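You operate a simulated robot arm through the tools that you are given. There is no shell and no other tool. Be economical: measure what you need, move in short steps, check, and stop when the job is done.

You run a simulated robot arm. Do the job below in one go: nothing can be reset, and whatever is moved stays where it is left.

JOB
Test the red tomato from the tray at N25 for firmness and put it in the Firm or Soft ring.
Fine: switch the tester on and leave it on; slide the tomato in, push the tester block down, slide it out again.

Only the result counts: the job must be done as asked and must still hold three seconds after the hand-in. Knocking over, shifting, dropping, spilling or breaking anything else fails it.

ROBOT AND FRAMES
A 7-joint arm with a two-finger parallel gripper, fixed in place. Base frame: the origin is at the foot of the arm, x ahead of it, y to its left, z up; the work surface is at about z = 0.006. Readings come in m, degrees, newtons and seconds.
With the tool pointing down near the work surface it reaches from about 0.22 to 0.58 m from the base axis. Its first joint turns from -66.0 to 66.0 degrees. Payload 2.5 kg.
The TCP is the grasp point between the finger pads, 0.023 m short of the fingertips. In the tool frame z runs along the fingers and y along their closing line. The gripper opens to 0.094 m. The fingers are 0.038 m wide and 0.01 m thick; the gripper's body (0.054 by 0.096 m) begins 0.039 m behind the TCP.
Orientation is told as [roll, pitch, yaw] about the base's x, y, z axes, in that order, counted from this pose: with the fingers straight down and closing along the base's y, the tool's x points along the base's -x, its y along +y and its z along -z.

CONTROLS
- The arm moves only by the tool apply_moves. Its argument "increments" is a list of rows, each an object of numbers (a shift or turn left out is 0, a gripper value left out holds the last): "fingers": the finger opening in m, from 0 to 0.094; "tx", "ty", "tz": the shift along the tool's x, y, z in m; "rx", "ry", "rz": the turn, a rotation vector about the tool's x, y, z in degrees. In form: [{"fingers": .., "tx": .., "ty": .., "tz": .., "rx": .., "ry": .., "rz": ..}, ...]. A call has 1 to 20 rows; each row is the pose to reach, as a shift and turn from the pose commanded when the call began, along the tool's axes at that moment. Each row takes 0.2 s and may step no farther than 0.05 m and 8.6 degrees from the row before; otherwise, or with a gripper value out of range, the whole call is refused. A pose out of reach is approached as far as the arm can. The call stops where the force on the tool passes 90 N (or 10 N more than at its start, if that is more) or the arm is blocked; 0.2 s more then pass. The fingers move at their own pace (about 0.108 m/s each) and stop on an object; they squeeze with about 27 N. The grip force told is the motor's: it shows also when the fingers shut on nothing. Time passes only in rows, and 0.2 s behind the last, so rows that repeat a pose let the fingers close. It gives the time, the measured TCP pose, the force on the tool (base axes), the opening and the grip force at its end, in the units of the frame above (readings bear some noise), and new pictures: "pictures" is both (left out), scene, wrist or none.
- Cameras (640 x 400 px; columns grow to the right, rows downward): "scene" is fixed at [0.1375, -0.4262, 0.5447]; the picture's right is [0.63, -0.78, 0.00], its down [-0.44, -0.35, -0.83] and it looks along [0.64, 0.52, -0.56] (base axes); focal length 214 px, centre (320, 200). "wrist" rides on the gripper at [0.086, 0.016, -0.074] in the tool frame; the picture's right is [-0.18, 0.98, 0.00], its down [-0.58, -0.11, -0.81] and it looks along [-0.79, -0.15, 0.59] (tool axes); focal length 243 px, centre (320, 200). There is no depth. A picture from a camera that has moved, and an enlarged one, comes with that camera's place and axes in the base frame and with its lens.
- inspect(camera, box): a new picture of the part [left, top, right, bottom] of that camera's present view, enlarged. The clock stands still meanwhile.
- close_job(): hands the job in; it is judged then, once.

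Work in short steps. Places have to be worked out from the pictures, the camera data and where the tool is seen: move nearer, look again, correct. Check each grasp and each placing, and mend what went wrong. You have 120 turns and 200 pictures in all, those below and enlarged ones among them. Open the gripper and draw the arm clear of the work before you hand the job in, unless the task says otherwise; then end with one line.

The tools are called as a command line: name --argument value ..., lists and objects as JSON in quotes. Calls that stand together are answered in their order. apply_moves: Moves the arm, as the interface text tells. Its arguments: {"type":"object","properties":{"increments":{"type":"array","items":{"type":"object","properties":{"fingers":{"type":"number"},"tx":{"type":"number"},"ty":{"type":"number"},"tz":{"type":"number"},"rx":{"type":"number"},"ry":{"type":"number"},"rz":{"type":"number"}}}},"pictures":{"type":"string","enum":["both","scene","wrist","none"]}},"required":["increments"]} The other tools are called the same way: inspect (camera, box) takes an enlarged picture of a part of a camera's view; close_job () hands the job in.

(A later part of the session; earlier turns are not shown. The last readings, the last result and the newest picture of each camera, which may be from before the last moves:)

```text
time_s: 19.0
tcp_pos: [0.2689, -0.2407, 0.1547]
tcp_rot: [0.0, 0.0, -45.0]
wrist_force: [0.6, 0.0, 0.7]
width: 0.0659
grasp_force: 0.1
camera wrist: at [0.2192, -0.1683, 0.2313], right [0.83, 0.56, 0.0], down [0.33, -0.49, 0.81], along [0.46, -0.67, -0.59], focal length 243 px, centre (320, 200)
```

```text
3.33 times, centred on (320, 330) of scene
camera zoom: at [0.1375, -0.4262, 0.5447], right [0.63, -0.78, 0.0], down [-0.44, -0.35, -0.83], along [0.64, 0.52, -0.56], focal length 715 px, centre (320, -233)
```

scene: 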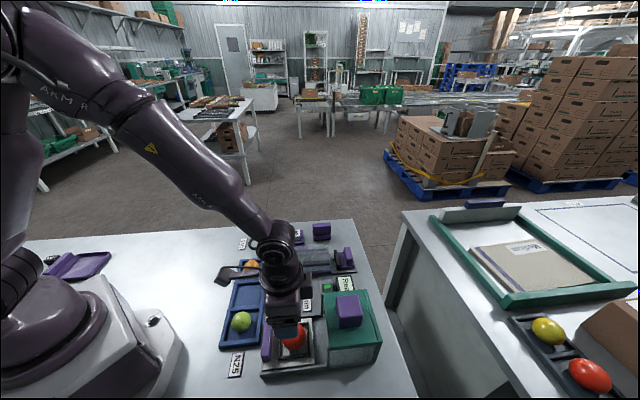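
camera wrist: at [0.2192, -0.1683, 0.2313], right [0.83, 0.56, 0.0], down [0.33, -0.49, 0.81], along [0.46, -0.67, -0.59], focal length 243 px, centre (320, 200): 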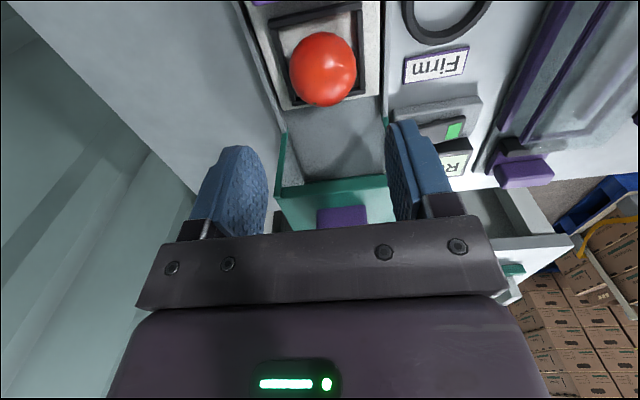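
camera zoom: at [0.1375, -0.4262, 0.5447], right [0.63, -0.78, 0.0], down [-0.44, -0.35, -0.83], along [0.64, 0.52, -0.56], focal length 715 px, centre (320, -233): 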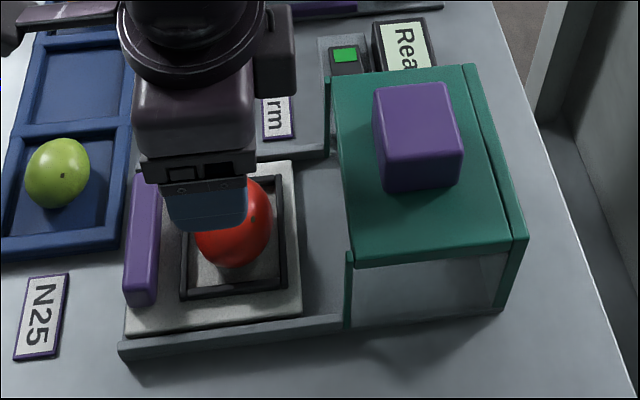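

The tomato sits squarely in the frame and the tester reads "Ready". I'll grip the handle by its ends with the tool tilted 20° back from the box, so first the tilt and shift at height.

apply_moves --increments '[{"fingers": 0.094, "tx": 0.02, "ry": -7}, {"tx": 0.04, "ry": -14}, {"tx": 0.062, "ry": -20}, {"tx": 0.062, "tz": 0.03, "ry": -20}, {"tx": 0.062, "tz": 0.045, "ry": -20}, {"tx": 0.062, "tz": 0.045, "ry": -20}]'

inspect --camera "wrist" --box '[160, 0, 480, 240]'

inspect --camera "scene" --box '[210, 270, 350, 390]'

```text
time_s: 20.4
tcp_pos: [0.2242, -0.1985, 0.1096]
tcp_rot: [0.0, -20.0, -45.0]
wrist_force: [-0.5, -0.1, 0.3]
width: 0.094
grasp_force: 0.1
camera wrist: at [0.1609, -0.1097, 0.1518], right [0.82, 0.57, 0.06], down [0.11, -0.27, 0.96], along [0.57, -0.77, -0.28], focal length 243 px, centre (320, 200)
```

scene: 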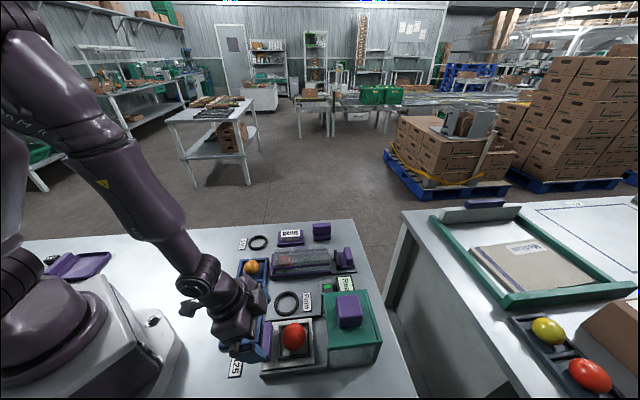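
wrist: 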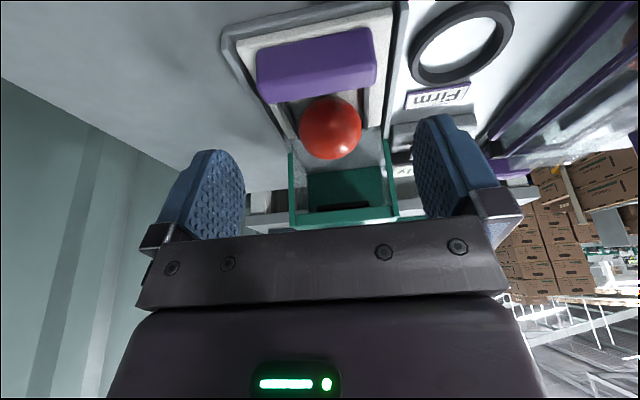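

```text
1.67 times, centred on (320, 120) of wrist
camera zoom: at [0.1609, -0.1097, 0.1518], right [0.82, 0.57, 0.06], down [0.11, -0.27, 0.96], along [0.57, -0.77, -0.28], focal length 404 px, centre (320, 333)
```

zoom: 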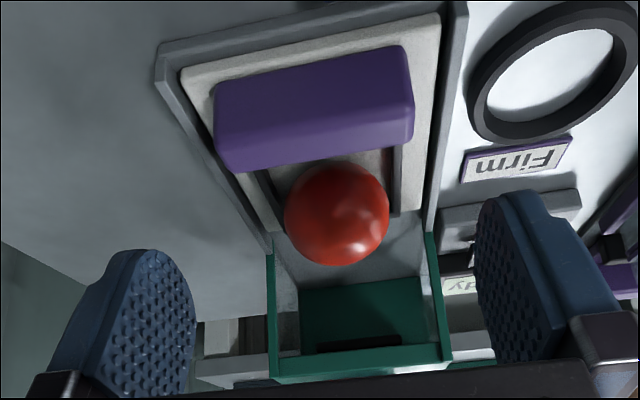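

```text
3.33 times, centred on (280, 330) of scene
camera zoom: at [0.1375, -0.4262, 0.5447], right [0.63, -0.78, 0.0], down [-0.44, -0.35, -0.83], along [0.64, 0.52, -0.56], focal length 715 px, centre (453, -233)
```

zoom: 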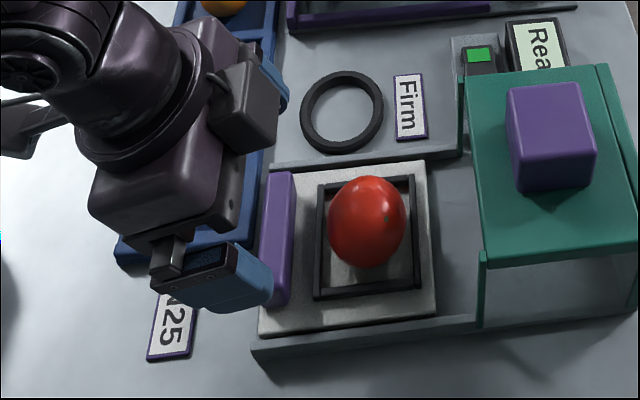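

The handle runs p≈-0.0125 to 0.056 at q≈0.296–0.313, top about z 0.047. Shifting 3 mm in p and descending vertically around its ends.

apply_moves --increments '[{"ty": 0.003, "tx": 0.005, "tz": 0.014}, {"ty": 0.003, "tx": 0.01, "tz": 0.028}, {"ty": 0.003, "tx": 0.0157, "tz": 0.043}, {"ty": 0.003, "tx": 0.0157, "tz": 0.043}]'

inspect --camera "wrist" --box '[160, 0, 480, 240]'

inspect --camera "scene" --box '[210, 270, 350, 390]'

```text
time_s: 21.4
tcp_pos: [0.2265, -0.195, 0.0653]
tcp_rot: [0.0, -19.9, -45.0]
wrist_force: [0.1, -0.3, -0.2]
width: 0.0942
grasp_force: 0.0
camera wrist: at [0.1628, -0.1071, 0.1062], right [0.82, 0.57, 0.06], down [0.11, -0.27, 0.96], along [0.57, -0.77, -0.28], focal length 243 px, centre (320, 200)
```

scene: 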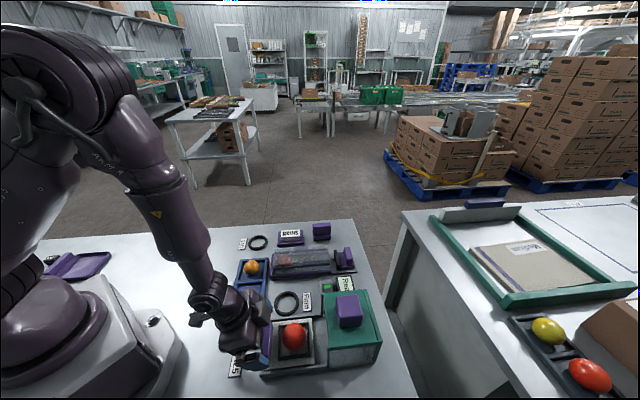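
wrist: 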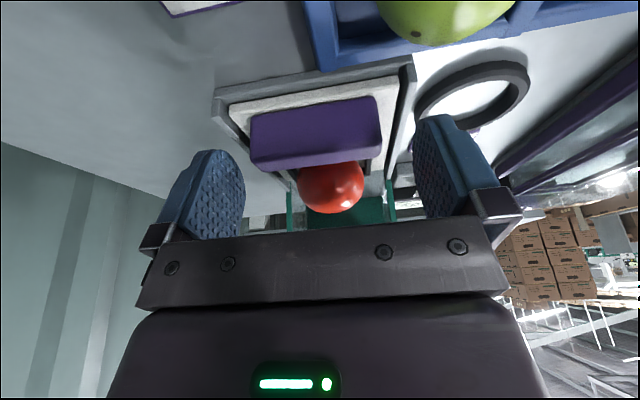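

```text
1.67 times, centred on (320, 120) of wrist
camera zoom: at [0.1628, -0.1071, 0.1062], right [0.82, 0.57, 0.06], down [0.11, -0.27, 0.96], along [0.57, -0.77, -0.28], focal length 404 px, centre (320, 333)
```

zoom: 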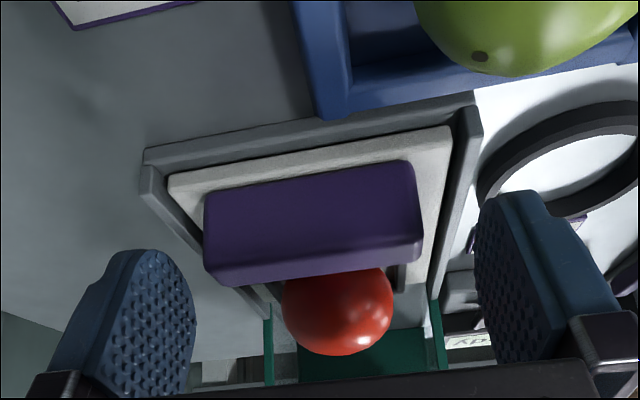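

```text
3.33 times, centred on (280, 330) of scene
camera zoom: at [0.1375, -0.4262, 0.5447], right [0.63, -0.78, 0.0], down [-0.44, -0.35, -0.83], along [0.64, 0.52, -0.56], focal length 715 px, centre (453, -233)
```

zoom: 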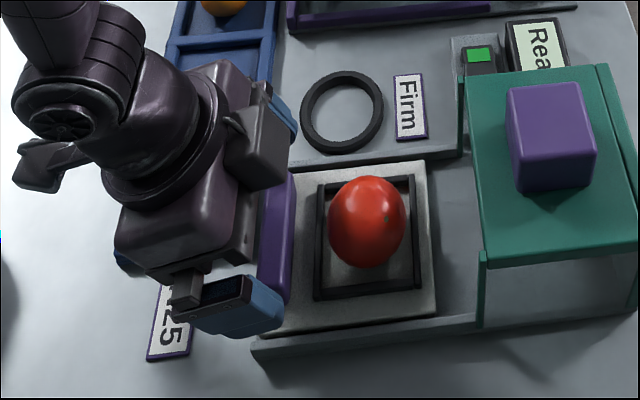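

Clear on both sides. Lowering 6 mm more, then closing on the handle ends.

apply_moves --increments '[{"tx": 0.001, "tz": 0.003}, {"tx": 0.002, "tz": 0.0065}, {"tx": 0.002, "tz": 0.0065, "fingers": 0.06}, {"tx": 0.002, "tz": 0.0065, "fingers": 0.06}, {"tx": 0.002, "tz": 0.0065, "fingers": 0.06}]'

inspect --camera "wrist" --box '[160, 0, 480, 240]'

```text
time_s: 22.6
tcp_pos: [0.2248, -0.1964, 0.0579]
tcp_rot: [-0.2, -20.1, -45.3]
wrist_force: [-15.2, -20.8, -4.4]
width: 0.0696
grasp_force: 44.8
camera wrist: at [0.1619, -0.1089, 0.0993], right [0.82, 0.57, 0.06], down [0.11, -0.27, 0.96], along [0.56, -0.78, -0.28], focal length 243 px, centre (320, 200)
```

scene: 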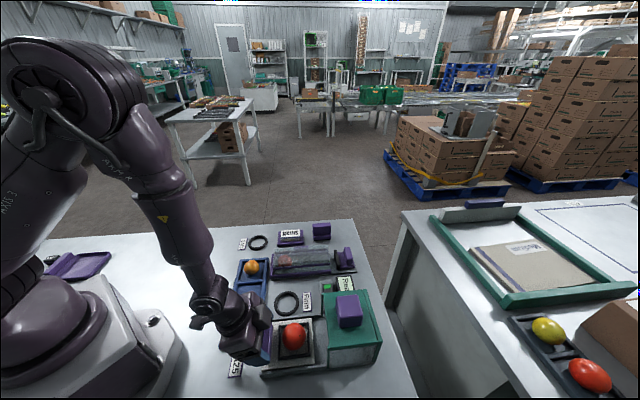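
wrist: 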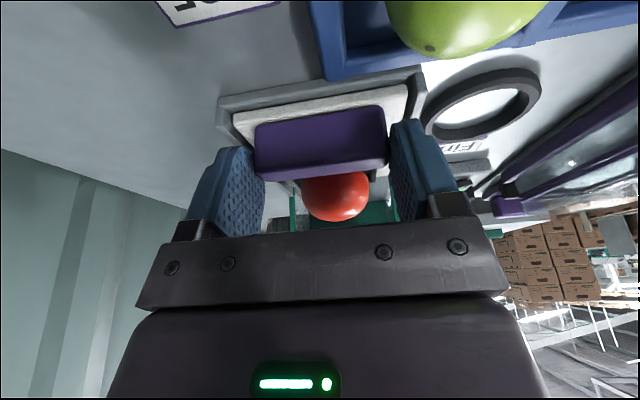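

```text
1.67 times, centred on (320, 120) of wrist
camera zoom: at [0.1619, -0.1089, 0.0993], right [0.82, 0.57, 0.06], down [0.11, -0.27, 0.96], along [0.56, -0.78, -0.28], focal length 404 px, centre (320, 333)
```

zoom: 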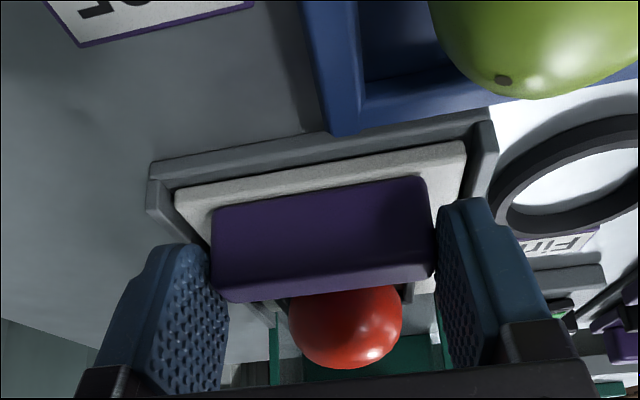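

Gripped at 0.070 m with some side load, so I'll ease 2.5 mm in -p. Then slide the carriage slowly toward the box, keeping level.

apply_moves --increments '[{"ty": -0.0025}, {"ty": -0.0025, "tx": -0.0047, "tz": 0.0017}, {"ty": -0.0025, "tx": -0.0094, "tz": 0.0034}, {"ty": -0.0025, "tx": -0.0188, "tz": 0.0068}, {"ty": -0.0025, "tx": -0.0282, "tz": 0.0103}, {"ty": -0.0025, "tx": -0.0376, "tz": 0.0137}]'

inspect --camera "scene" --box '[240, 270, 380, 390]'

```text
time_s: 24.0
tcp_pos: [0.2548, -0.2251, 0.0579]
tcp_rot: [-0.1, -19.9, -45.0]
wrist_force: [-14.1, -11.6, -5.0]
width: 0.0698
grasp_force: 45.2
camera wrist: at [0.1903, -0.138, 0.0996], right [0.82, 0.57, 0.06], down [0.12, -0.27, 0.96], along [0.56, -0.78, -0.29], focal length 243 px, centre (320, 200)
```

scene: 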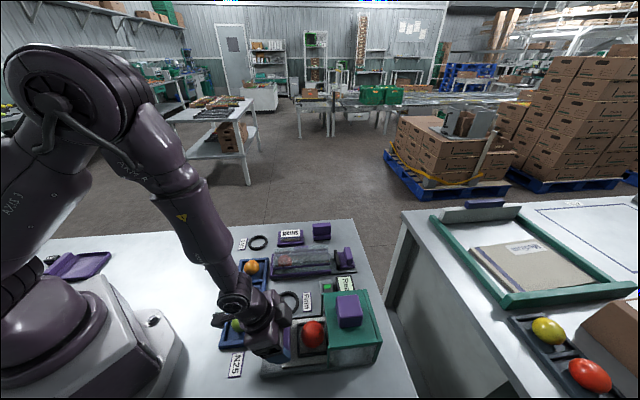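
wrist: 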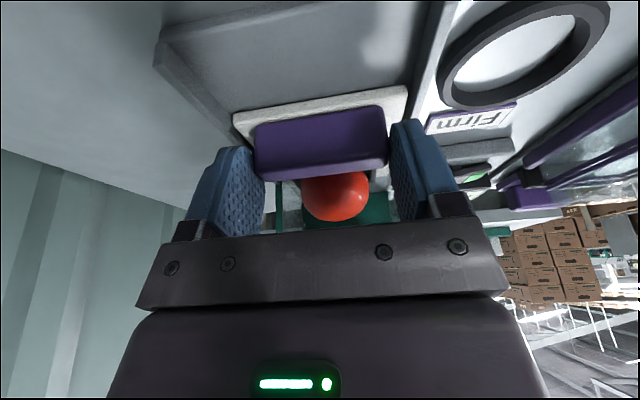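

```text
3.33 times, centred on (310, 330) of scene
camera zoom: at [0.1375, -0.4262, 0.5446], right [0.63, -0.78, 0.0], down [-0.44, -0.35, -0.83], along [0.64, 0.52, -0.56], focal length 715 px, centre (353, -233)
```

zoom: 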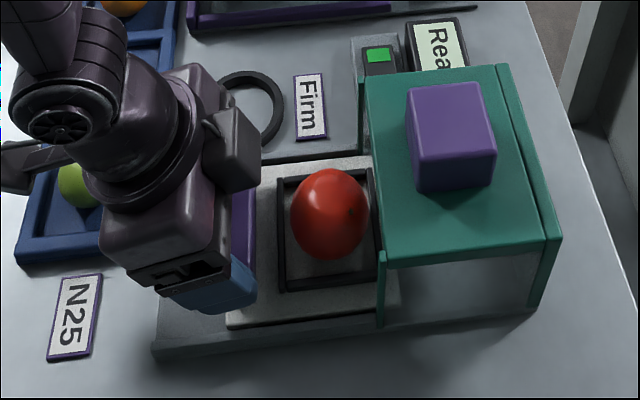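

The slide works smoothly. Continuing 50 mm further, with a bit more side relief.

apply_moves --increments '[{"ty": -0.0015, "tx": -0.0094, "tz": 0.0034}, {"ty": -0.0015, "tx": -0.0188, "tz": 0.0068}, {"ty": -0.0015, "tx": -0.0282, "tz": 0.0103}, {"ty": -0.0015, "tx": -0.0376, "tz": 0.0137}, {"ty": -0.0015, "tx": -0.047, "tz": 0.0171}]'

inspect --camera "scene" --box '[240, 270, 380, 390]'

inspect --camera "wrist" --box '[160, 0, 480, 240]'

```text
time_s: 25.2
tcp_pos: [0.2893, -0.2598, 0.0585]
tcp_rot: [0.0, -19.9, -44.9]
wrist_force: [0.4, 2.3, -17.6]
width: 0.0696
grasp_force: 45.0
camera wrist: at [0.2248, -0.1732, 0.0999], right [0.82, 0.57, 0.06], down [0.12, -0.27, 0.96], along [0.57, -0.77, -0.29], focal length 243 px, centre (320, 200)
```

scene: 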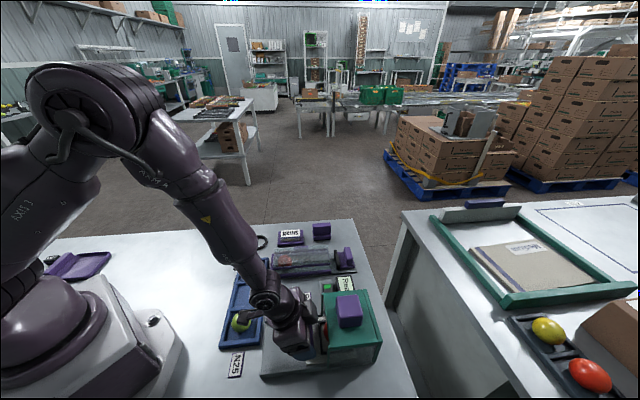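
wrist: 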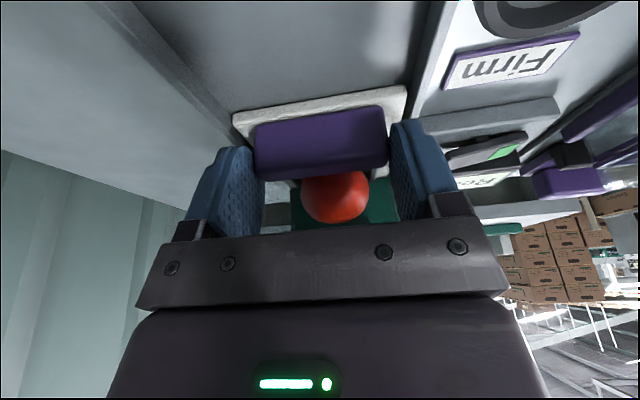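

```text
3.33 times, centred on (310, 330) of scene
camera zoom: at [0.1376, -0.4263, 0.5446], right [0.63, -0.78, 0.0], down [-0.44, -0.35, -0.83], along [0.64, 0.52, -0.56], focal length 715 px, centre (353, -233)
```

zoom: 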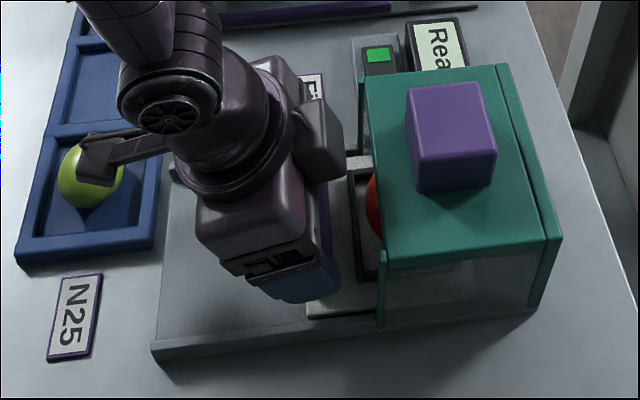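

```text
1.67 times, centred on (320, 120) of wrist
camera zoom: at [0.2248, -0.1732, 0.0999], right [0.82, 0.57, 0.06], down [0.12, -0.27, 0.96], along [0.57, -0.77, -0.29], focal length 404 px, centre (320, 333)
```

zoom: 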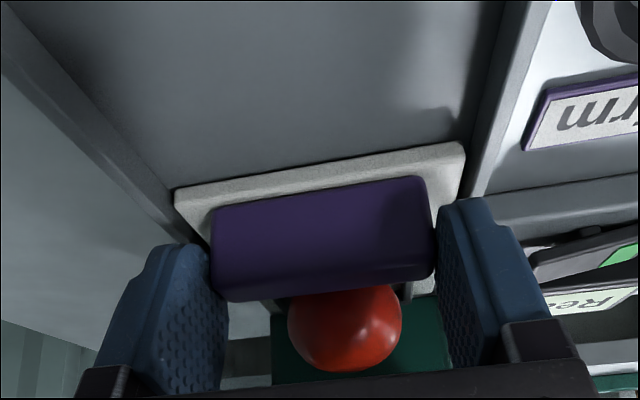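

Travel is 90 mm so far and the tomato is entering the box. Going on in small steps toward the stop.

apply_moves --increments '[{"tx": -0.0047, "tz": 0.0025}, {"tx": -0.0094, "tz": 0.0042}, {"tx": -0.0141, "tz": 0.006}, {"tx": -0.0188, "tz": 0.0076}, {"tx": -0.0188, "tz": 0.0076}]'

inspect --camera "scene" --box '[240, 270, 380, 390]'

inspect --camera "wrist" --box '[160, 0, 480, 240]'

```text
time_s: 26.4
tcp_pos: [0.3041, -0.2745, 0.0584]
tcp_rot: [0.1, -20.0, -44.9]
wrist_force: [9.6, 9.0, -24.4]
width: 0.0697
grasp_force: 45.2
camera wrist: at [0.2394, -0.188, 0.0999], right [0.82, 0.58, 0.06], down [0.11, -0.27, 0.96], along [0.57, -0.77, -0.29], focal length 243 px, centre (320, 200)
```

scene: 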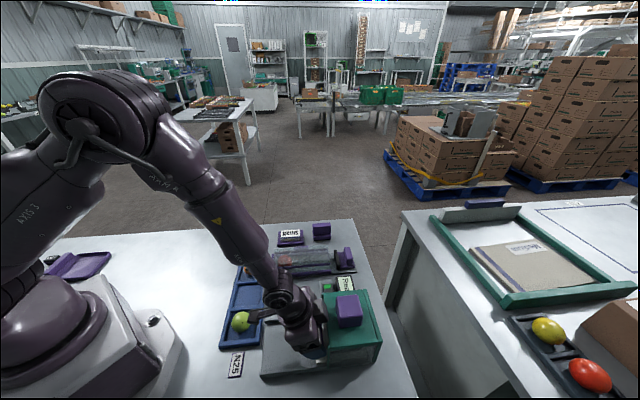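
wrist: 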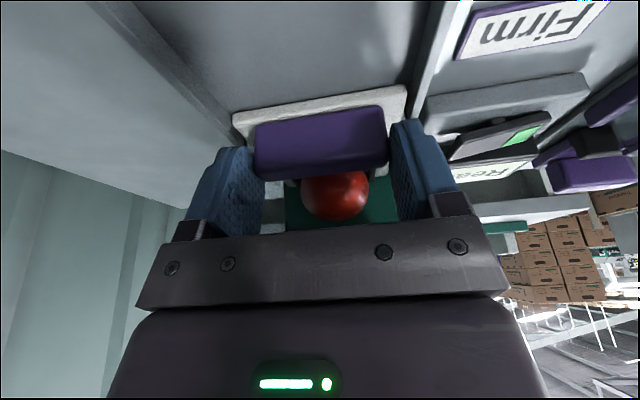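

```text
3.33 times, centred on (310, 330) of scene
camera zoom: at [0.1376, -0.4263, 0.5446], right [0.63, -0.78, 0.0], down [-0.44, -0.35, -0.83], along [0.64, 0.52, -0.56], focal length 715 px, centre (353, -233)
```

zoom: 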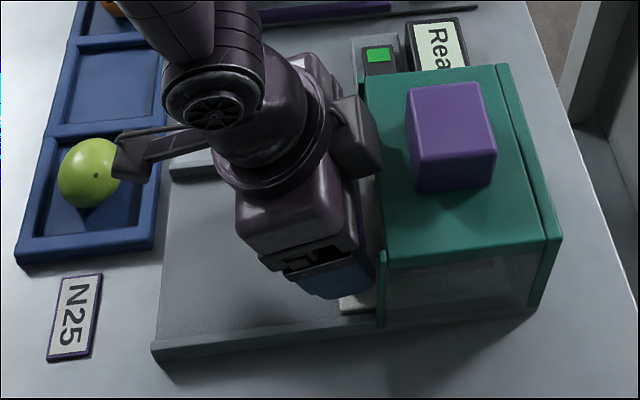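

```text
1.67 times, centred on (320, 120) of wrist
camera zoom: at [0.2394, -0.188, 0.0999], right [0.82, 0.58, 0.06], down [0.11, -0.27, 0.96], along [0.57, -0.77, -0.29], focal length 404 px, centre (320, 333)
```

zoom: 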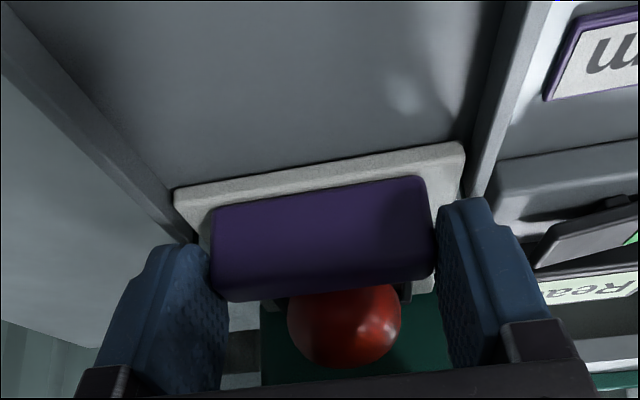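

Travel 111 mm. A little load has built up across and downwards, so I'll trim that (2 mm down, 1.5 mm +p) and creep on to find the end stop.

apply_moves --increments '[{"ty": 0.0015, "tx": 0.0007, "tz": 0.002}, {"ty": 0.0015, "tx": -0.0016, "tz": 0.0029}, {"ty": 0.0015, "tx": -0.004, "tz": 0.0037}, {"ty": 0.0015, "tx": -0.004, "tz": 0.0037}]' --pictures "none"

inspect --camera "scene" --box '[290, 270, 390, 390]'

```text
time_s: 27.4
tcp_pos: [0.307, -0.2783, 0.0578]
tcp_rot: [0.0, -20.0, -44.9]
wrist_force: [-21.6, 26.0, 50.1]
width: 0.0698
grasp_force: 45.4
```

```text
3.33 times, centred on (340, 330) of scene
camera zoom: at [0.1373, -0.4261, 0.5449], right [0.63, -0.78, 0.0], down [-0.44, -0.35, -0.83], along [0.64, 0.52, -0.56], focal length 715 px, centre (253, -233)
```

zoom: 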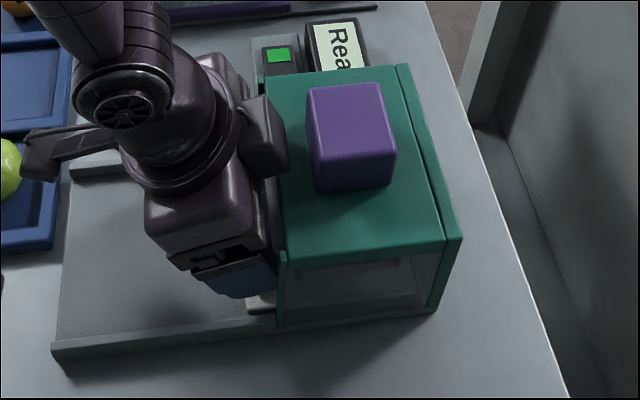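

There is about 34 N resistance along the slide, possibly the end stop, but also a vertical load from my trim. Relieving 1.3 mm vertically and nudging 2 mm further to tell them apart.

apply_moves --increments '[{"tx": -0.0004, "tz": -0.0012}, {"tx": -0.0023, "tz": -0.0005}, {"tx": -0.0023, "tz": -0.0005}]' --pictures "wrist"

inspect --camera "wrist" --box '[200, 90, 440, 240]'

```text
time_s: 28.2
tcp_pos: [0.3074, -0.2805, 0.0578]
tcp_rot: [-0.1, -19.8, -45.0]
wrist_force: [-26.8, 26.8, 48.3]
width: 0.0697
grasp_force: 44.8
camera wrist: at [0.2435, -0.1915, 0.0989], right [0.82, 0.57, 0.06], down [0.12, -0.27, 0.96], along [0.56, -0.77, -0.29], focal length 243 px, centre (320, 200)
```

wrist: 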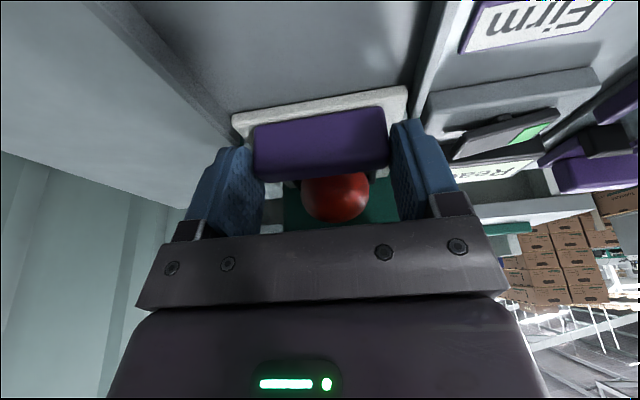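

```text
2.67 times, centred on (320, 165) of wrist
camera zoom: at [0.2435, -0.1915, 0.0989], right [0.82, 0.57, 0.06], down [0.12, -0.27, 0.96], along [0.56, -0.77, -0.29], focal length 647 px, centre (320, 293)
```

zoom: 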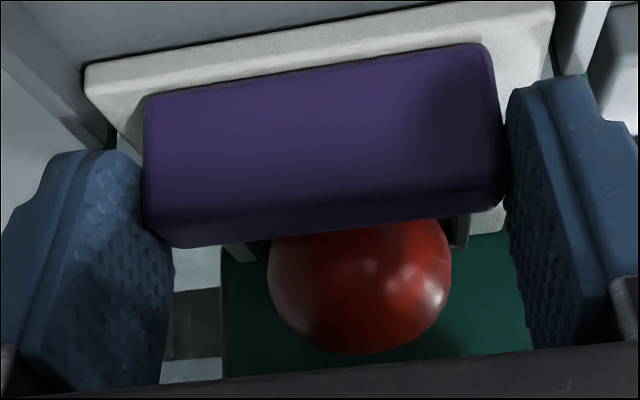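

It moved about 2 mm at the same force, so that isn't the stop. Lifting the command 1 mm and creeping another 3 mm.

apply_moves --increments '[{"tx": -0.0003, "tz": -0.001}, {"tx": -0.0017, "tz": -0.0005}, {"tx": -0.0031, "tz": 0.0}, {"tx": -0.0031, "tz": 0.0}]' --pictures "none"

```text
time_s: 29.2
tcp_pos: [0.3065, -0.2797, 0.0557]
tcp_rot: [0.1, -19.3, -45.0]
wrist_force: [-25.7, 27.3, 23.9]
width: 0.07
grasp_force: 44.6
```

Now it no longer advances and the wrist is twisting slightly, so it's blocked at q≈0.415, consistent with the stop. Easing off the push, opening only slightly (the box walls are close) and backing out along the tool axis.

apply_moves --increments '[{"tx": 0.0025, "tz": -0.001}, {"tx": 0.0025, "tz": -0.001, "fingers": 0.076}, {"tx": 0.0025, "tz": -0.001, "fingers": 0.076}, {"tx": 0.0025, "tz": -0.012}, {"tx": 0.0025, "tz": -0.03}, {"tx": 0.0025, "tz": -0.06}, {"tx": 0.0025, "tz": -0.1}, {"tx": 0.0025, "tz": -0.14}]'

inspect --camera "scene" --box '[250, 270, 390, 390]'

inspect --camera "wrist" --box '[200, 0, 440, 230]'

```text
time_s: 31.0
tcp_pos: [0.2741, -0.2454, 0.1878]
tcp_rot: [0.0, -20.0, -45.0]
wrist_force: [1.0, -0.1, 0.0]
width: 0.0762
grasp_force: 0.0
camera wrist: at [0.2098, -0.1581, 0.2291], right [0.82, 0.57, 0.06], down [0.11, -0.27, 0.96], along [0.56, -0.77, -0.28], focal length 243 px, centre (320, 200)
```

scene: 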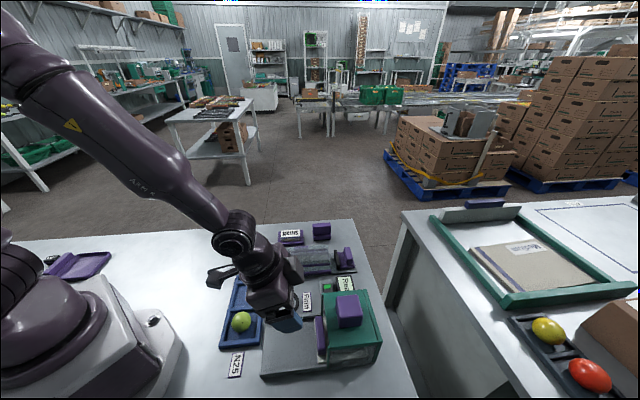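
wrist: 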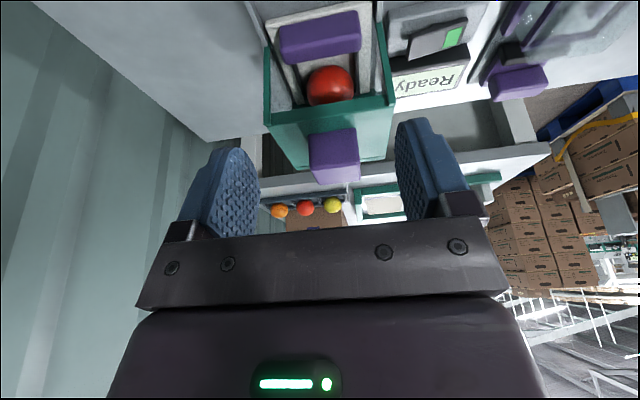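

```text
3.33 times, centred on (320, 330) of scene
camera zoom: at [0.1375, -0.4262, 0.5447], right [0.63, -0.78, 0.0], down [-0.44, -0.35, -0.83], along [0.64, 0.52, -0.56], focal length 715 px, centre (320, -233)
```

zoom: 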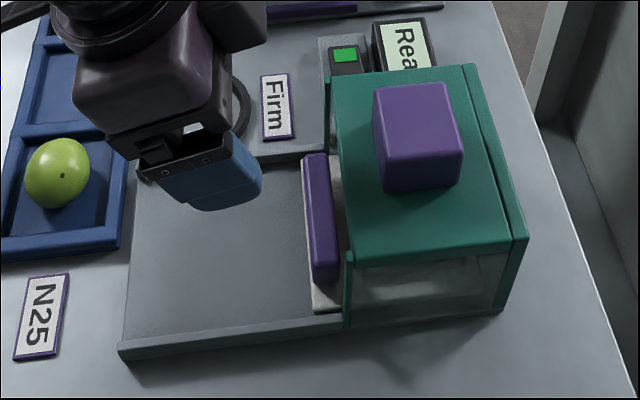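

```text
1.74 times, centred on (320, 115) of wrist
camera zoom: at [0.2098, -0.1581, 0.2291], right [0.82, 0.57, 0.06], down [0.11, -0.27, 0.96], along [0.56, -0.77, -0.28], focal length 422 px, centre (320, 348)
```

zoom: 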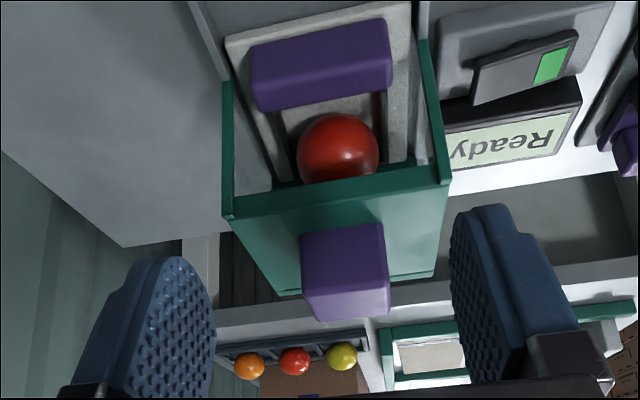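

The tomato and frame are inside the box with the handle outside. I'll zoom in through the clear side to check it is fully seated under the block.

inspect --camera "scene" --box '[310, 310, 390, 380]'

inspect --camera "wrist" --box '[240, 10, 400, 150]'

```text
5.71 times, centred on (350, 345) of scene
camera zoom: at [0.1375, -0.4262, 0.5447], right [0.63, -0.78, 0.0], down [-0.44, -0.35, -0.83], along [0.64, 0.52, -0.56], focal length 1226 px, centre (149, -629)
```

zoom: 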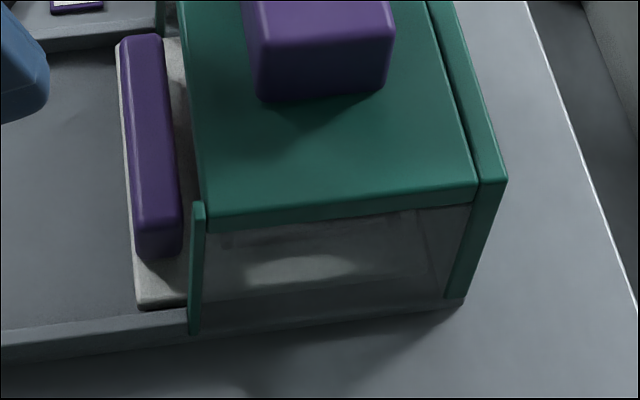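

```text
2.86 times, centred on (320, 80) of wrist
camera zoom: at [0.2098, -0.1581, 0.2291], right [0.82, 0.57, 0.06], down [0.11, -0.27, 0.96], along [0.56, -0.77, -0.28], focal length 693 px, centre (320, 543)
```

zoom: 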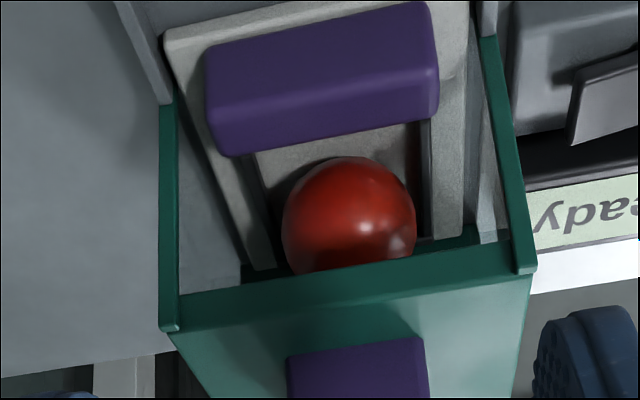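

The plate end appears within about 5 mm of the back wall. To be sure it's at the stop I'll shut the fingers and push the handle from behind, which avoids any finger contact with the posts. First, descend behind it.

apply_moves --increments '[{"fingers": 0, "tx": 0.009, "tz": 0.03}, {"fingers": 0, "tx": 0.018, "tz": 0.06}, {"tx": 0.027, "tz": 0.09}, {"tx": 0.0384, "tz": 0.1276}, {"tx": 0.0384, "tz": 0.1276}]' --pictures "none"

inspect --camera "scene" --box '[250, 270, 390, 390]'

inspect --camera "wrist" --box '[200, 0, 440, 230]'

```text
time_s: 32.2
tcp_pos: [0.2786, -0.2496, 0.0535]
tcp_rot: [0.0, -20.0, -45.0]
wrist_force: [-1.2, 0.5, -0.6]
width: 0.0
grasp_force: 27.2
```

```text
3.33 times, centred on (320, 330) of scene
camera zoom: at [0.1375, -0.4262, 0.5447], right [0.63, -0.78, 0.0], down [-0.44, -0.35, -0.83], along [0.64, 0.52, -0.56], focal length 715 px, centre (320, -233)
```

zoom: 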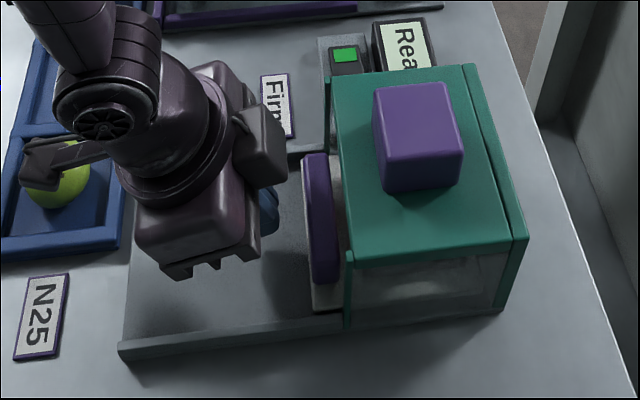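

```text
1.74 times, centred on (320, 115) of wrist
camera zoom: at [0.215, -0.1621, 0.0954], right [0.82, 0.57, 0.06], down [0.11, -0.27, 0.96], along [0.56, -0.77, -0.28], focal length 422 px, centre (320, 348)
```

zoom: 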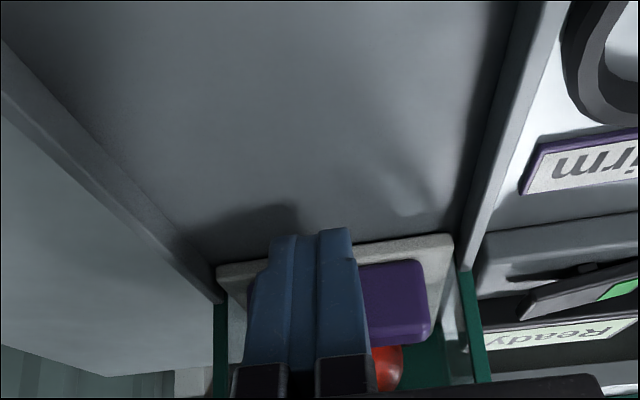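

Positioned behind the handle. Pushing forward gently and watching the force.

apply_moves --increments '[{"tx": -0.0047, "tz": 0.0017}, {"tx": -0.0085, "tz": 0.0031}, {"tx": -0.0113, "tz": 0.0041}, {"tx": -0.0132, "tz": 0.0048}]' --pictures "none"

apply_moves --increments '[{"tx": -0.0019, "tz": 0.0007}, {"tx": -0.0038, "tz": 0.0014}, {"tx": -0.0038, "tz": 0.0014}]' --pictures "none"

inspect --camera "scene" --box '[310, 310, 390, 380]'

```text
time_s: 33.2
tcp_pos: [0.2889, -0.2598, 0.0548]
tcp_rot: [0.0, -19.6, -45.1]
wrist_force: [-11.2, 9.9, 9.9]
width: 0.0002
grasp_force: 27.3
```

```text
time_s: 34.0
tcp_pos: [0.2899, -0.2608, 0.0532]
tcp_rot: [0.0, -19.0, -44.9]
wrist_force: [-30.4, 32.9, 30.5]
width: 0.0001
grasp_force: 26.7
```

```text
5.71 times, centred on (350, 345) of scene
camera zoom: at [0.1374, -0.4261, 0.5448], right [0.63, -0.78, 0.0], down [-0.44, -0.35, -0.83], along [0.64, 0.52, -0.56], focal length 1226 px, centre (149, -629)
```

zoom: 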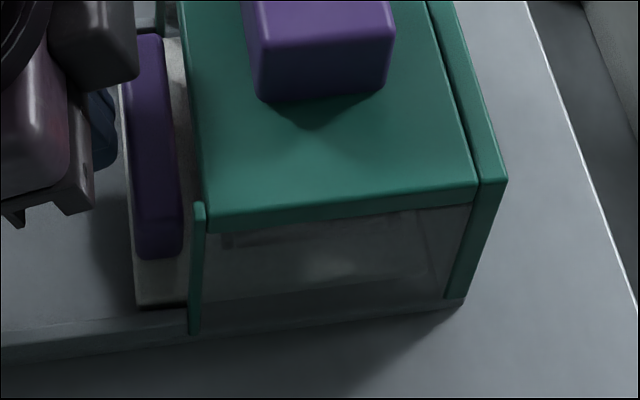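

At 45 N it no longer moves, so the carriage is at its stop. Retreating, rising and turning upright, then I'll fix the block's position for the press.

apply_moves --increments '[{"tx": 0.014, "tz": -0.005}, {"tx": 0.004, "tz": -0.034}, {"tx": -0.008, "tz": -0.066}, {"tx": -0.022, "tz": -0.104}, {"tx": -0.034, "tz": -0.137, "ry": 7}, {"tx": -0.034, "tz": -0.137, "ry": 14}, {"tx": -0.034, "tz": -0.137, "ry": 20}, {"tx": -0.034, "tz": -0.137, "ry": 20}]'

inspect --camera "wrist" --box '[200, 0, 440, 200]'

inspect --camera "scene" --box '[290, 260, 400, 380]'

```text
time_s: 35.8
tcp_pos: [0.283, -0.2531, 0.1943]
tcp_rot: [0.0, 0.1, -44.9]
wrist_force: [-0.3, 1.3, -0.2]
width: 0.0
grasp_force: 27.1
camera wrist: at [0.2333, -0.1803, 0.2707], right [0.82, 0.57, 0.0], down [0.34, -0.49, 0.81], along [0.46, -0.66, -0.59], focal length 243 px, centre (320, 200)
```

scene: 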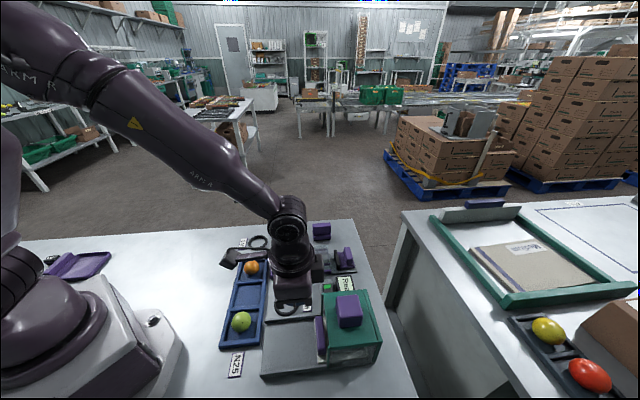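
wrist: 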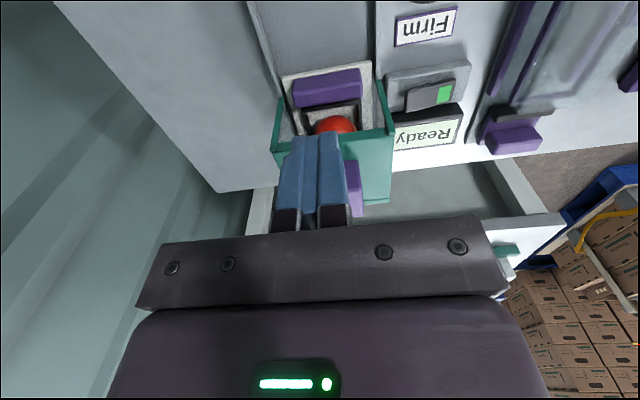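

```text
2.00 times, centred on (320, 100) of wrist
camera zoom: at [0.2333, -0.1803, 0.2707], right [0.82, 0.57, 0.0], down [0.34, -0.49, 0.81], along [0.46, -0.66, -0.59], focal length 485 px, centre (320, 400)
```

zoom: 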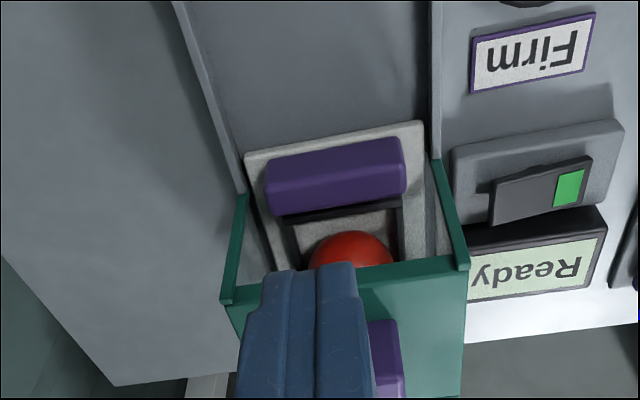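

```text
3.33 times, centred on (345, 320) of scene
camera zoom: at [0.1375, -0.4262, 0.5447], right [0.63, -0.78, 0.0], down [-0.44, -0.35, -0.83], along [0.64, 0.52, -0.56], focal length 715 px, centre (237, -200)
```

zoom: 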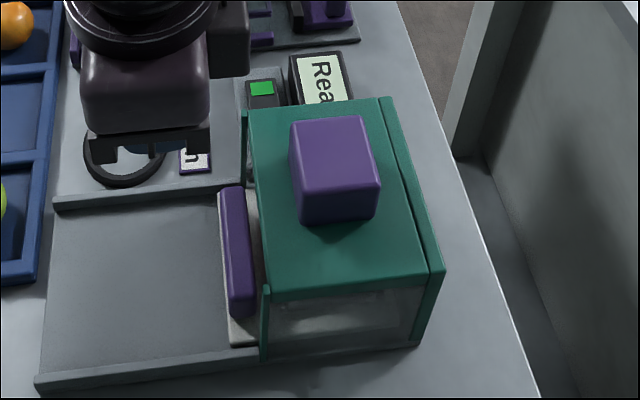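

Combining views: the block's top centre is at about p≈0.020, q≈0.478, z≈0.14. Moving over it with the fingers shut.

apply_moves --increments '[{"tx": -0.033, "tz": -0.01}, {"tx": -0.066, "tz": -0.01}, {"tx": -0.099, "tz": -0.005}, {"tx": -0.099, "tz": 0.005}, {"tx": -0.099, "tz": 0.005}]'

inspect --camera "scene" --box '[290, 240, 400, 370]'

inspect --camera "wrist" --box '[200, 20, 440, 220]'

```text
time_s: 37.0
tcp_pos: [0.3528, -0.3247, 0.1909]
tcp_rot: [-0.1, -0.1, -45.0]
wrist_force: [0.5, 0.4, 0.3]
width: 0.0002
grasp_force: 26.8
camera wrist: at [0.3031, -0.2513, 0.2667], right [0.82, 0.57, 0.0], down [0.33, -0.49, 0.81], along [0.46, -0.67, -0.59], focal length 243 px, centre (320, 200)
```

scene: 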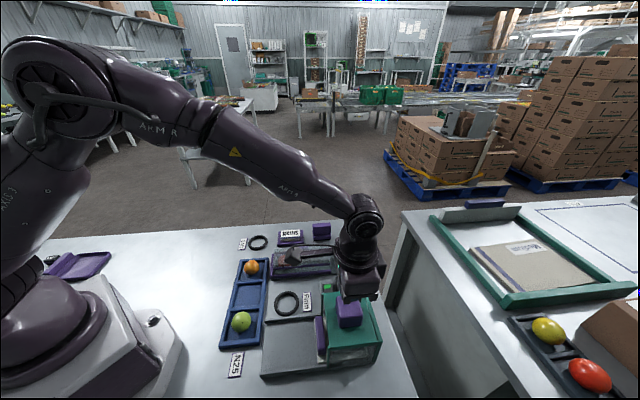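
wrist: 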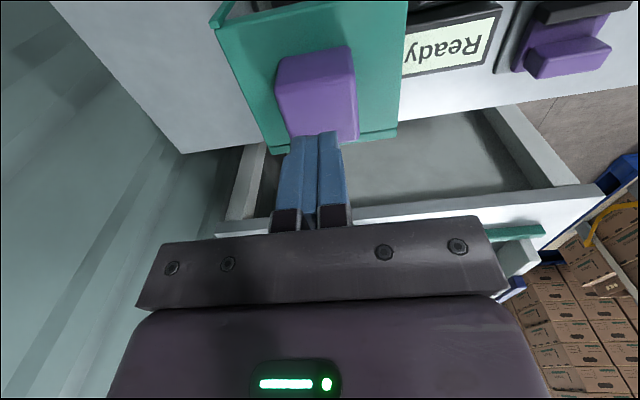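

```text
3.08 times, centred on (345, 305) of scene
camera zoom: at [0.1375, -0.4262, 0.5447], right [0.63, -0.78, 0.0], down [-0.44, -0.35, -0.83], along [0.64, 0.52, -0.56], focal length 660 px, centre (243, -123)
```

zoom: 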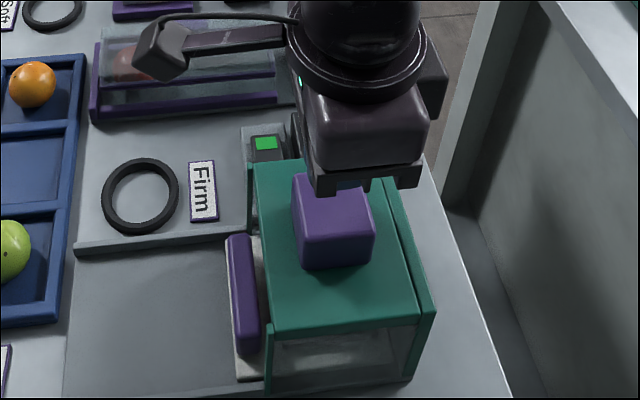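

```text
2.00 times, centred on (320, 120) of wrist
camera zoom: at [0.3031, -0.2513, 0.2667], right [0.82, 0.57, 0.0], down [0.33, -0.49, 0.81], along [0.46, -0.67, -0.59], focal length 485 px, centre (320, 360)
```

zoom: 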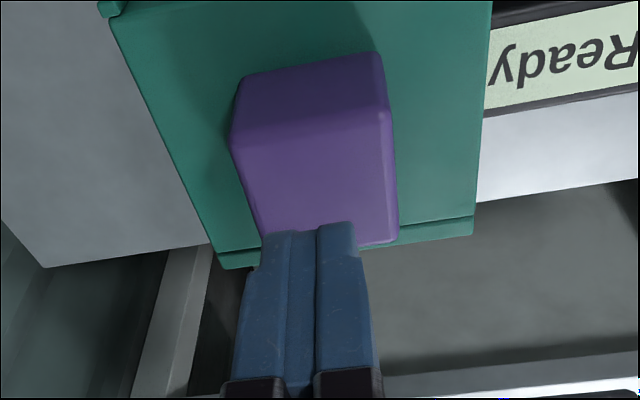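

Centred over the block. Lowering to contact and pressing progressively.

apply_moves --increments '[{"tz": 0.01}, {"tz": 0.02}, {"tz": 0.028}, {"tz": 0.034}, {"tz": 0.04}]'

```text
time_s: 38.2
tcp_pos: [0.3521, -0.3234, 0.1514]
tcp_rot: [0.0, -0.1, -45.0]
wrist_force: [2.6, -1.1, 3.3]
width: 0.0002
grasp_force: 26.7
camera wrist: at [0.3025, -0.2506, 0.227], right [0.83, 0.56, 0.0], down [0.33, -0.49, 0.81], along [0.46, -0.67, -0.59], focal length 243 px, centre (320, 200)
```

scene: 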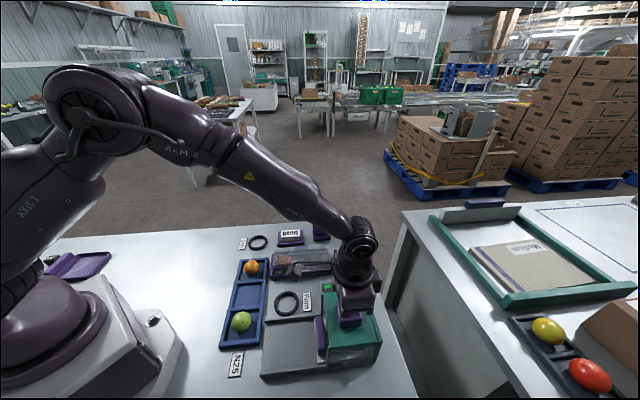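
wrist: 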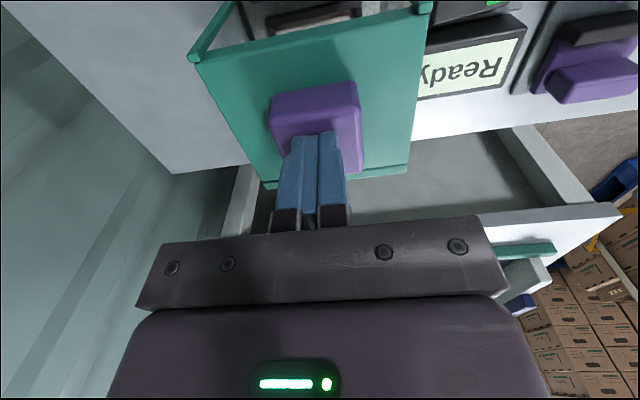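

Light contact (about 3 N) at z 0.151, display still "Ready". Pressing further in small steps.

apply_moves --increments '[{"tz": 0.004}, {"tz": 0.008}, {"tz": 0.012}, {"tz": 0.012}]' --pictures "wrist"

```text
time_s: 39.0
tcp_pos: [0.3531, -0.3236, 0.1461]
tcp_rot: [0.2, 0.1, -45.0]
wrist_force: [-7.9, 7.1, 14.6]
width: 0.0
grasp_force: 26.4
stopped in row 4: the force on the tool passed its limit (the readings are from after the stop); the commanded pose is now the measured one
camera wrist: at [0.3027, -0.251, 0.223], right [0.83, 0.56, 0.0], down [0.33, -0.49, 0.81], along [0.46, -0.66, -0.59], focal length 243 px, centre (320, 200)
```

wrist: 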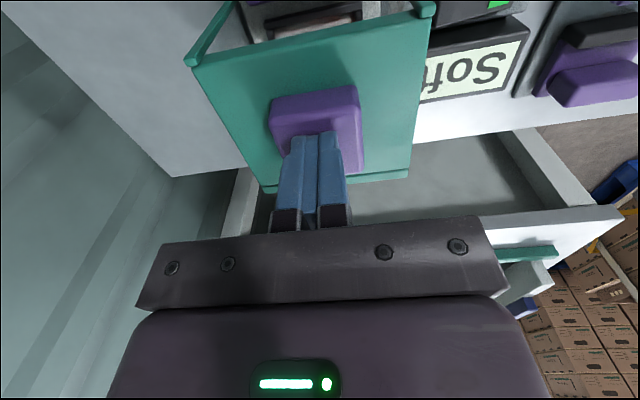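

The display now reads "Sof…". Confirming it enlarged while lifting off the block.

apply_moves --increments '[{"tz": -0.01}, {"tz": -0.03}, {"tz": -0.055}, {"tz": -0.055, "tx": 0.04}, {"tz": -0.055, "tx": 0.08}, {"tz": -0.055, "tx": 0.11}]' --pictures "wrist"

inspect --camera "wrist" --box '[200, 0, 480, 200]'

inspect --camera "scene" --box '[290, 260, 400, 380]'

```text
time_s: 40.4
tcp_pos: [0.2722, -0.2472, 0.2008]
tcp_rot: [0.1, 0.0, -44.9]
wrist_force: [-0.7, 0.0, -0.3]
width: 0.0003
grasp_force: 27.0
camera wrist: at [0.2229, -0.1741, 0.2766], right [0.83, 0.56, 0.0], down [0.33, -0.49, 0.81], along [0.46, -0.66, -0.59], focal length 243 px, centre (320, 200)
```

wrist: 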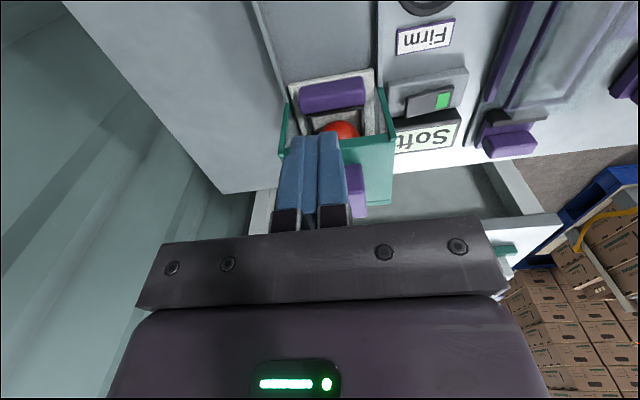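

```text
2.00 times, centred on (340, 100) of wrist
camera zoom: at [0.2229, -0.1741, 0.2766], right [0.83, 0.56, 0.0], down [0.33, -0.49, 0.81], along [0.46, -0.66, -0.59], focal length 485 px, centre (280, 400)
```

zoom: 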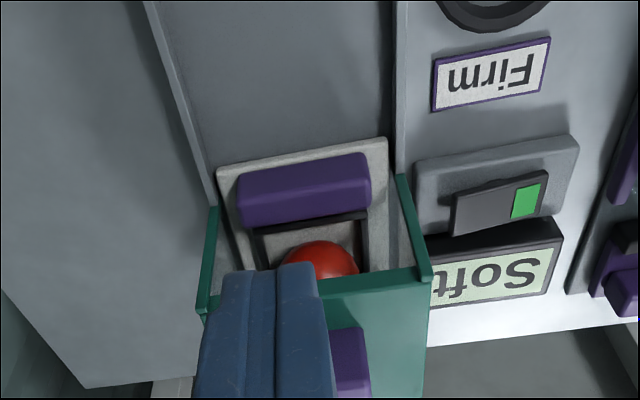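

```text
3.33 times, centred on (345, 320) of scene
camera zoom: at [0.1375, -0.4262, 0.5447], right [0.63, -0.78, 0.0], down [-0.44, -0.35, -0.83], along [0.64, 0.52, -0.56], focal length 715 px, centre (237, -200)
```

zoom: 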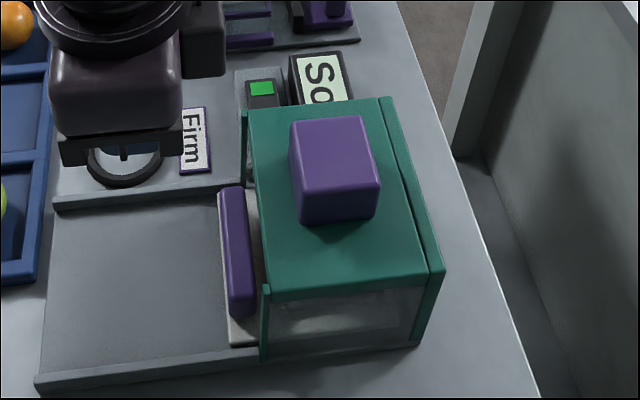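

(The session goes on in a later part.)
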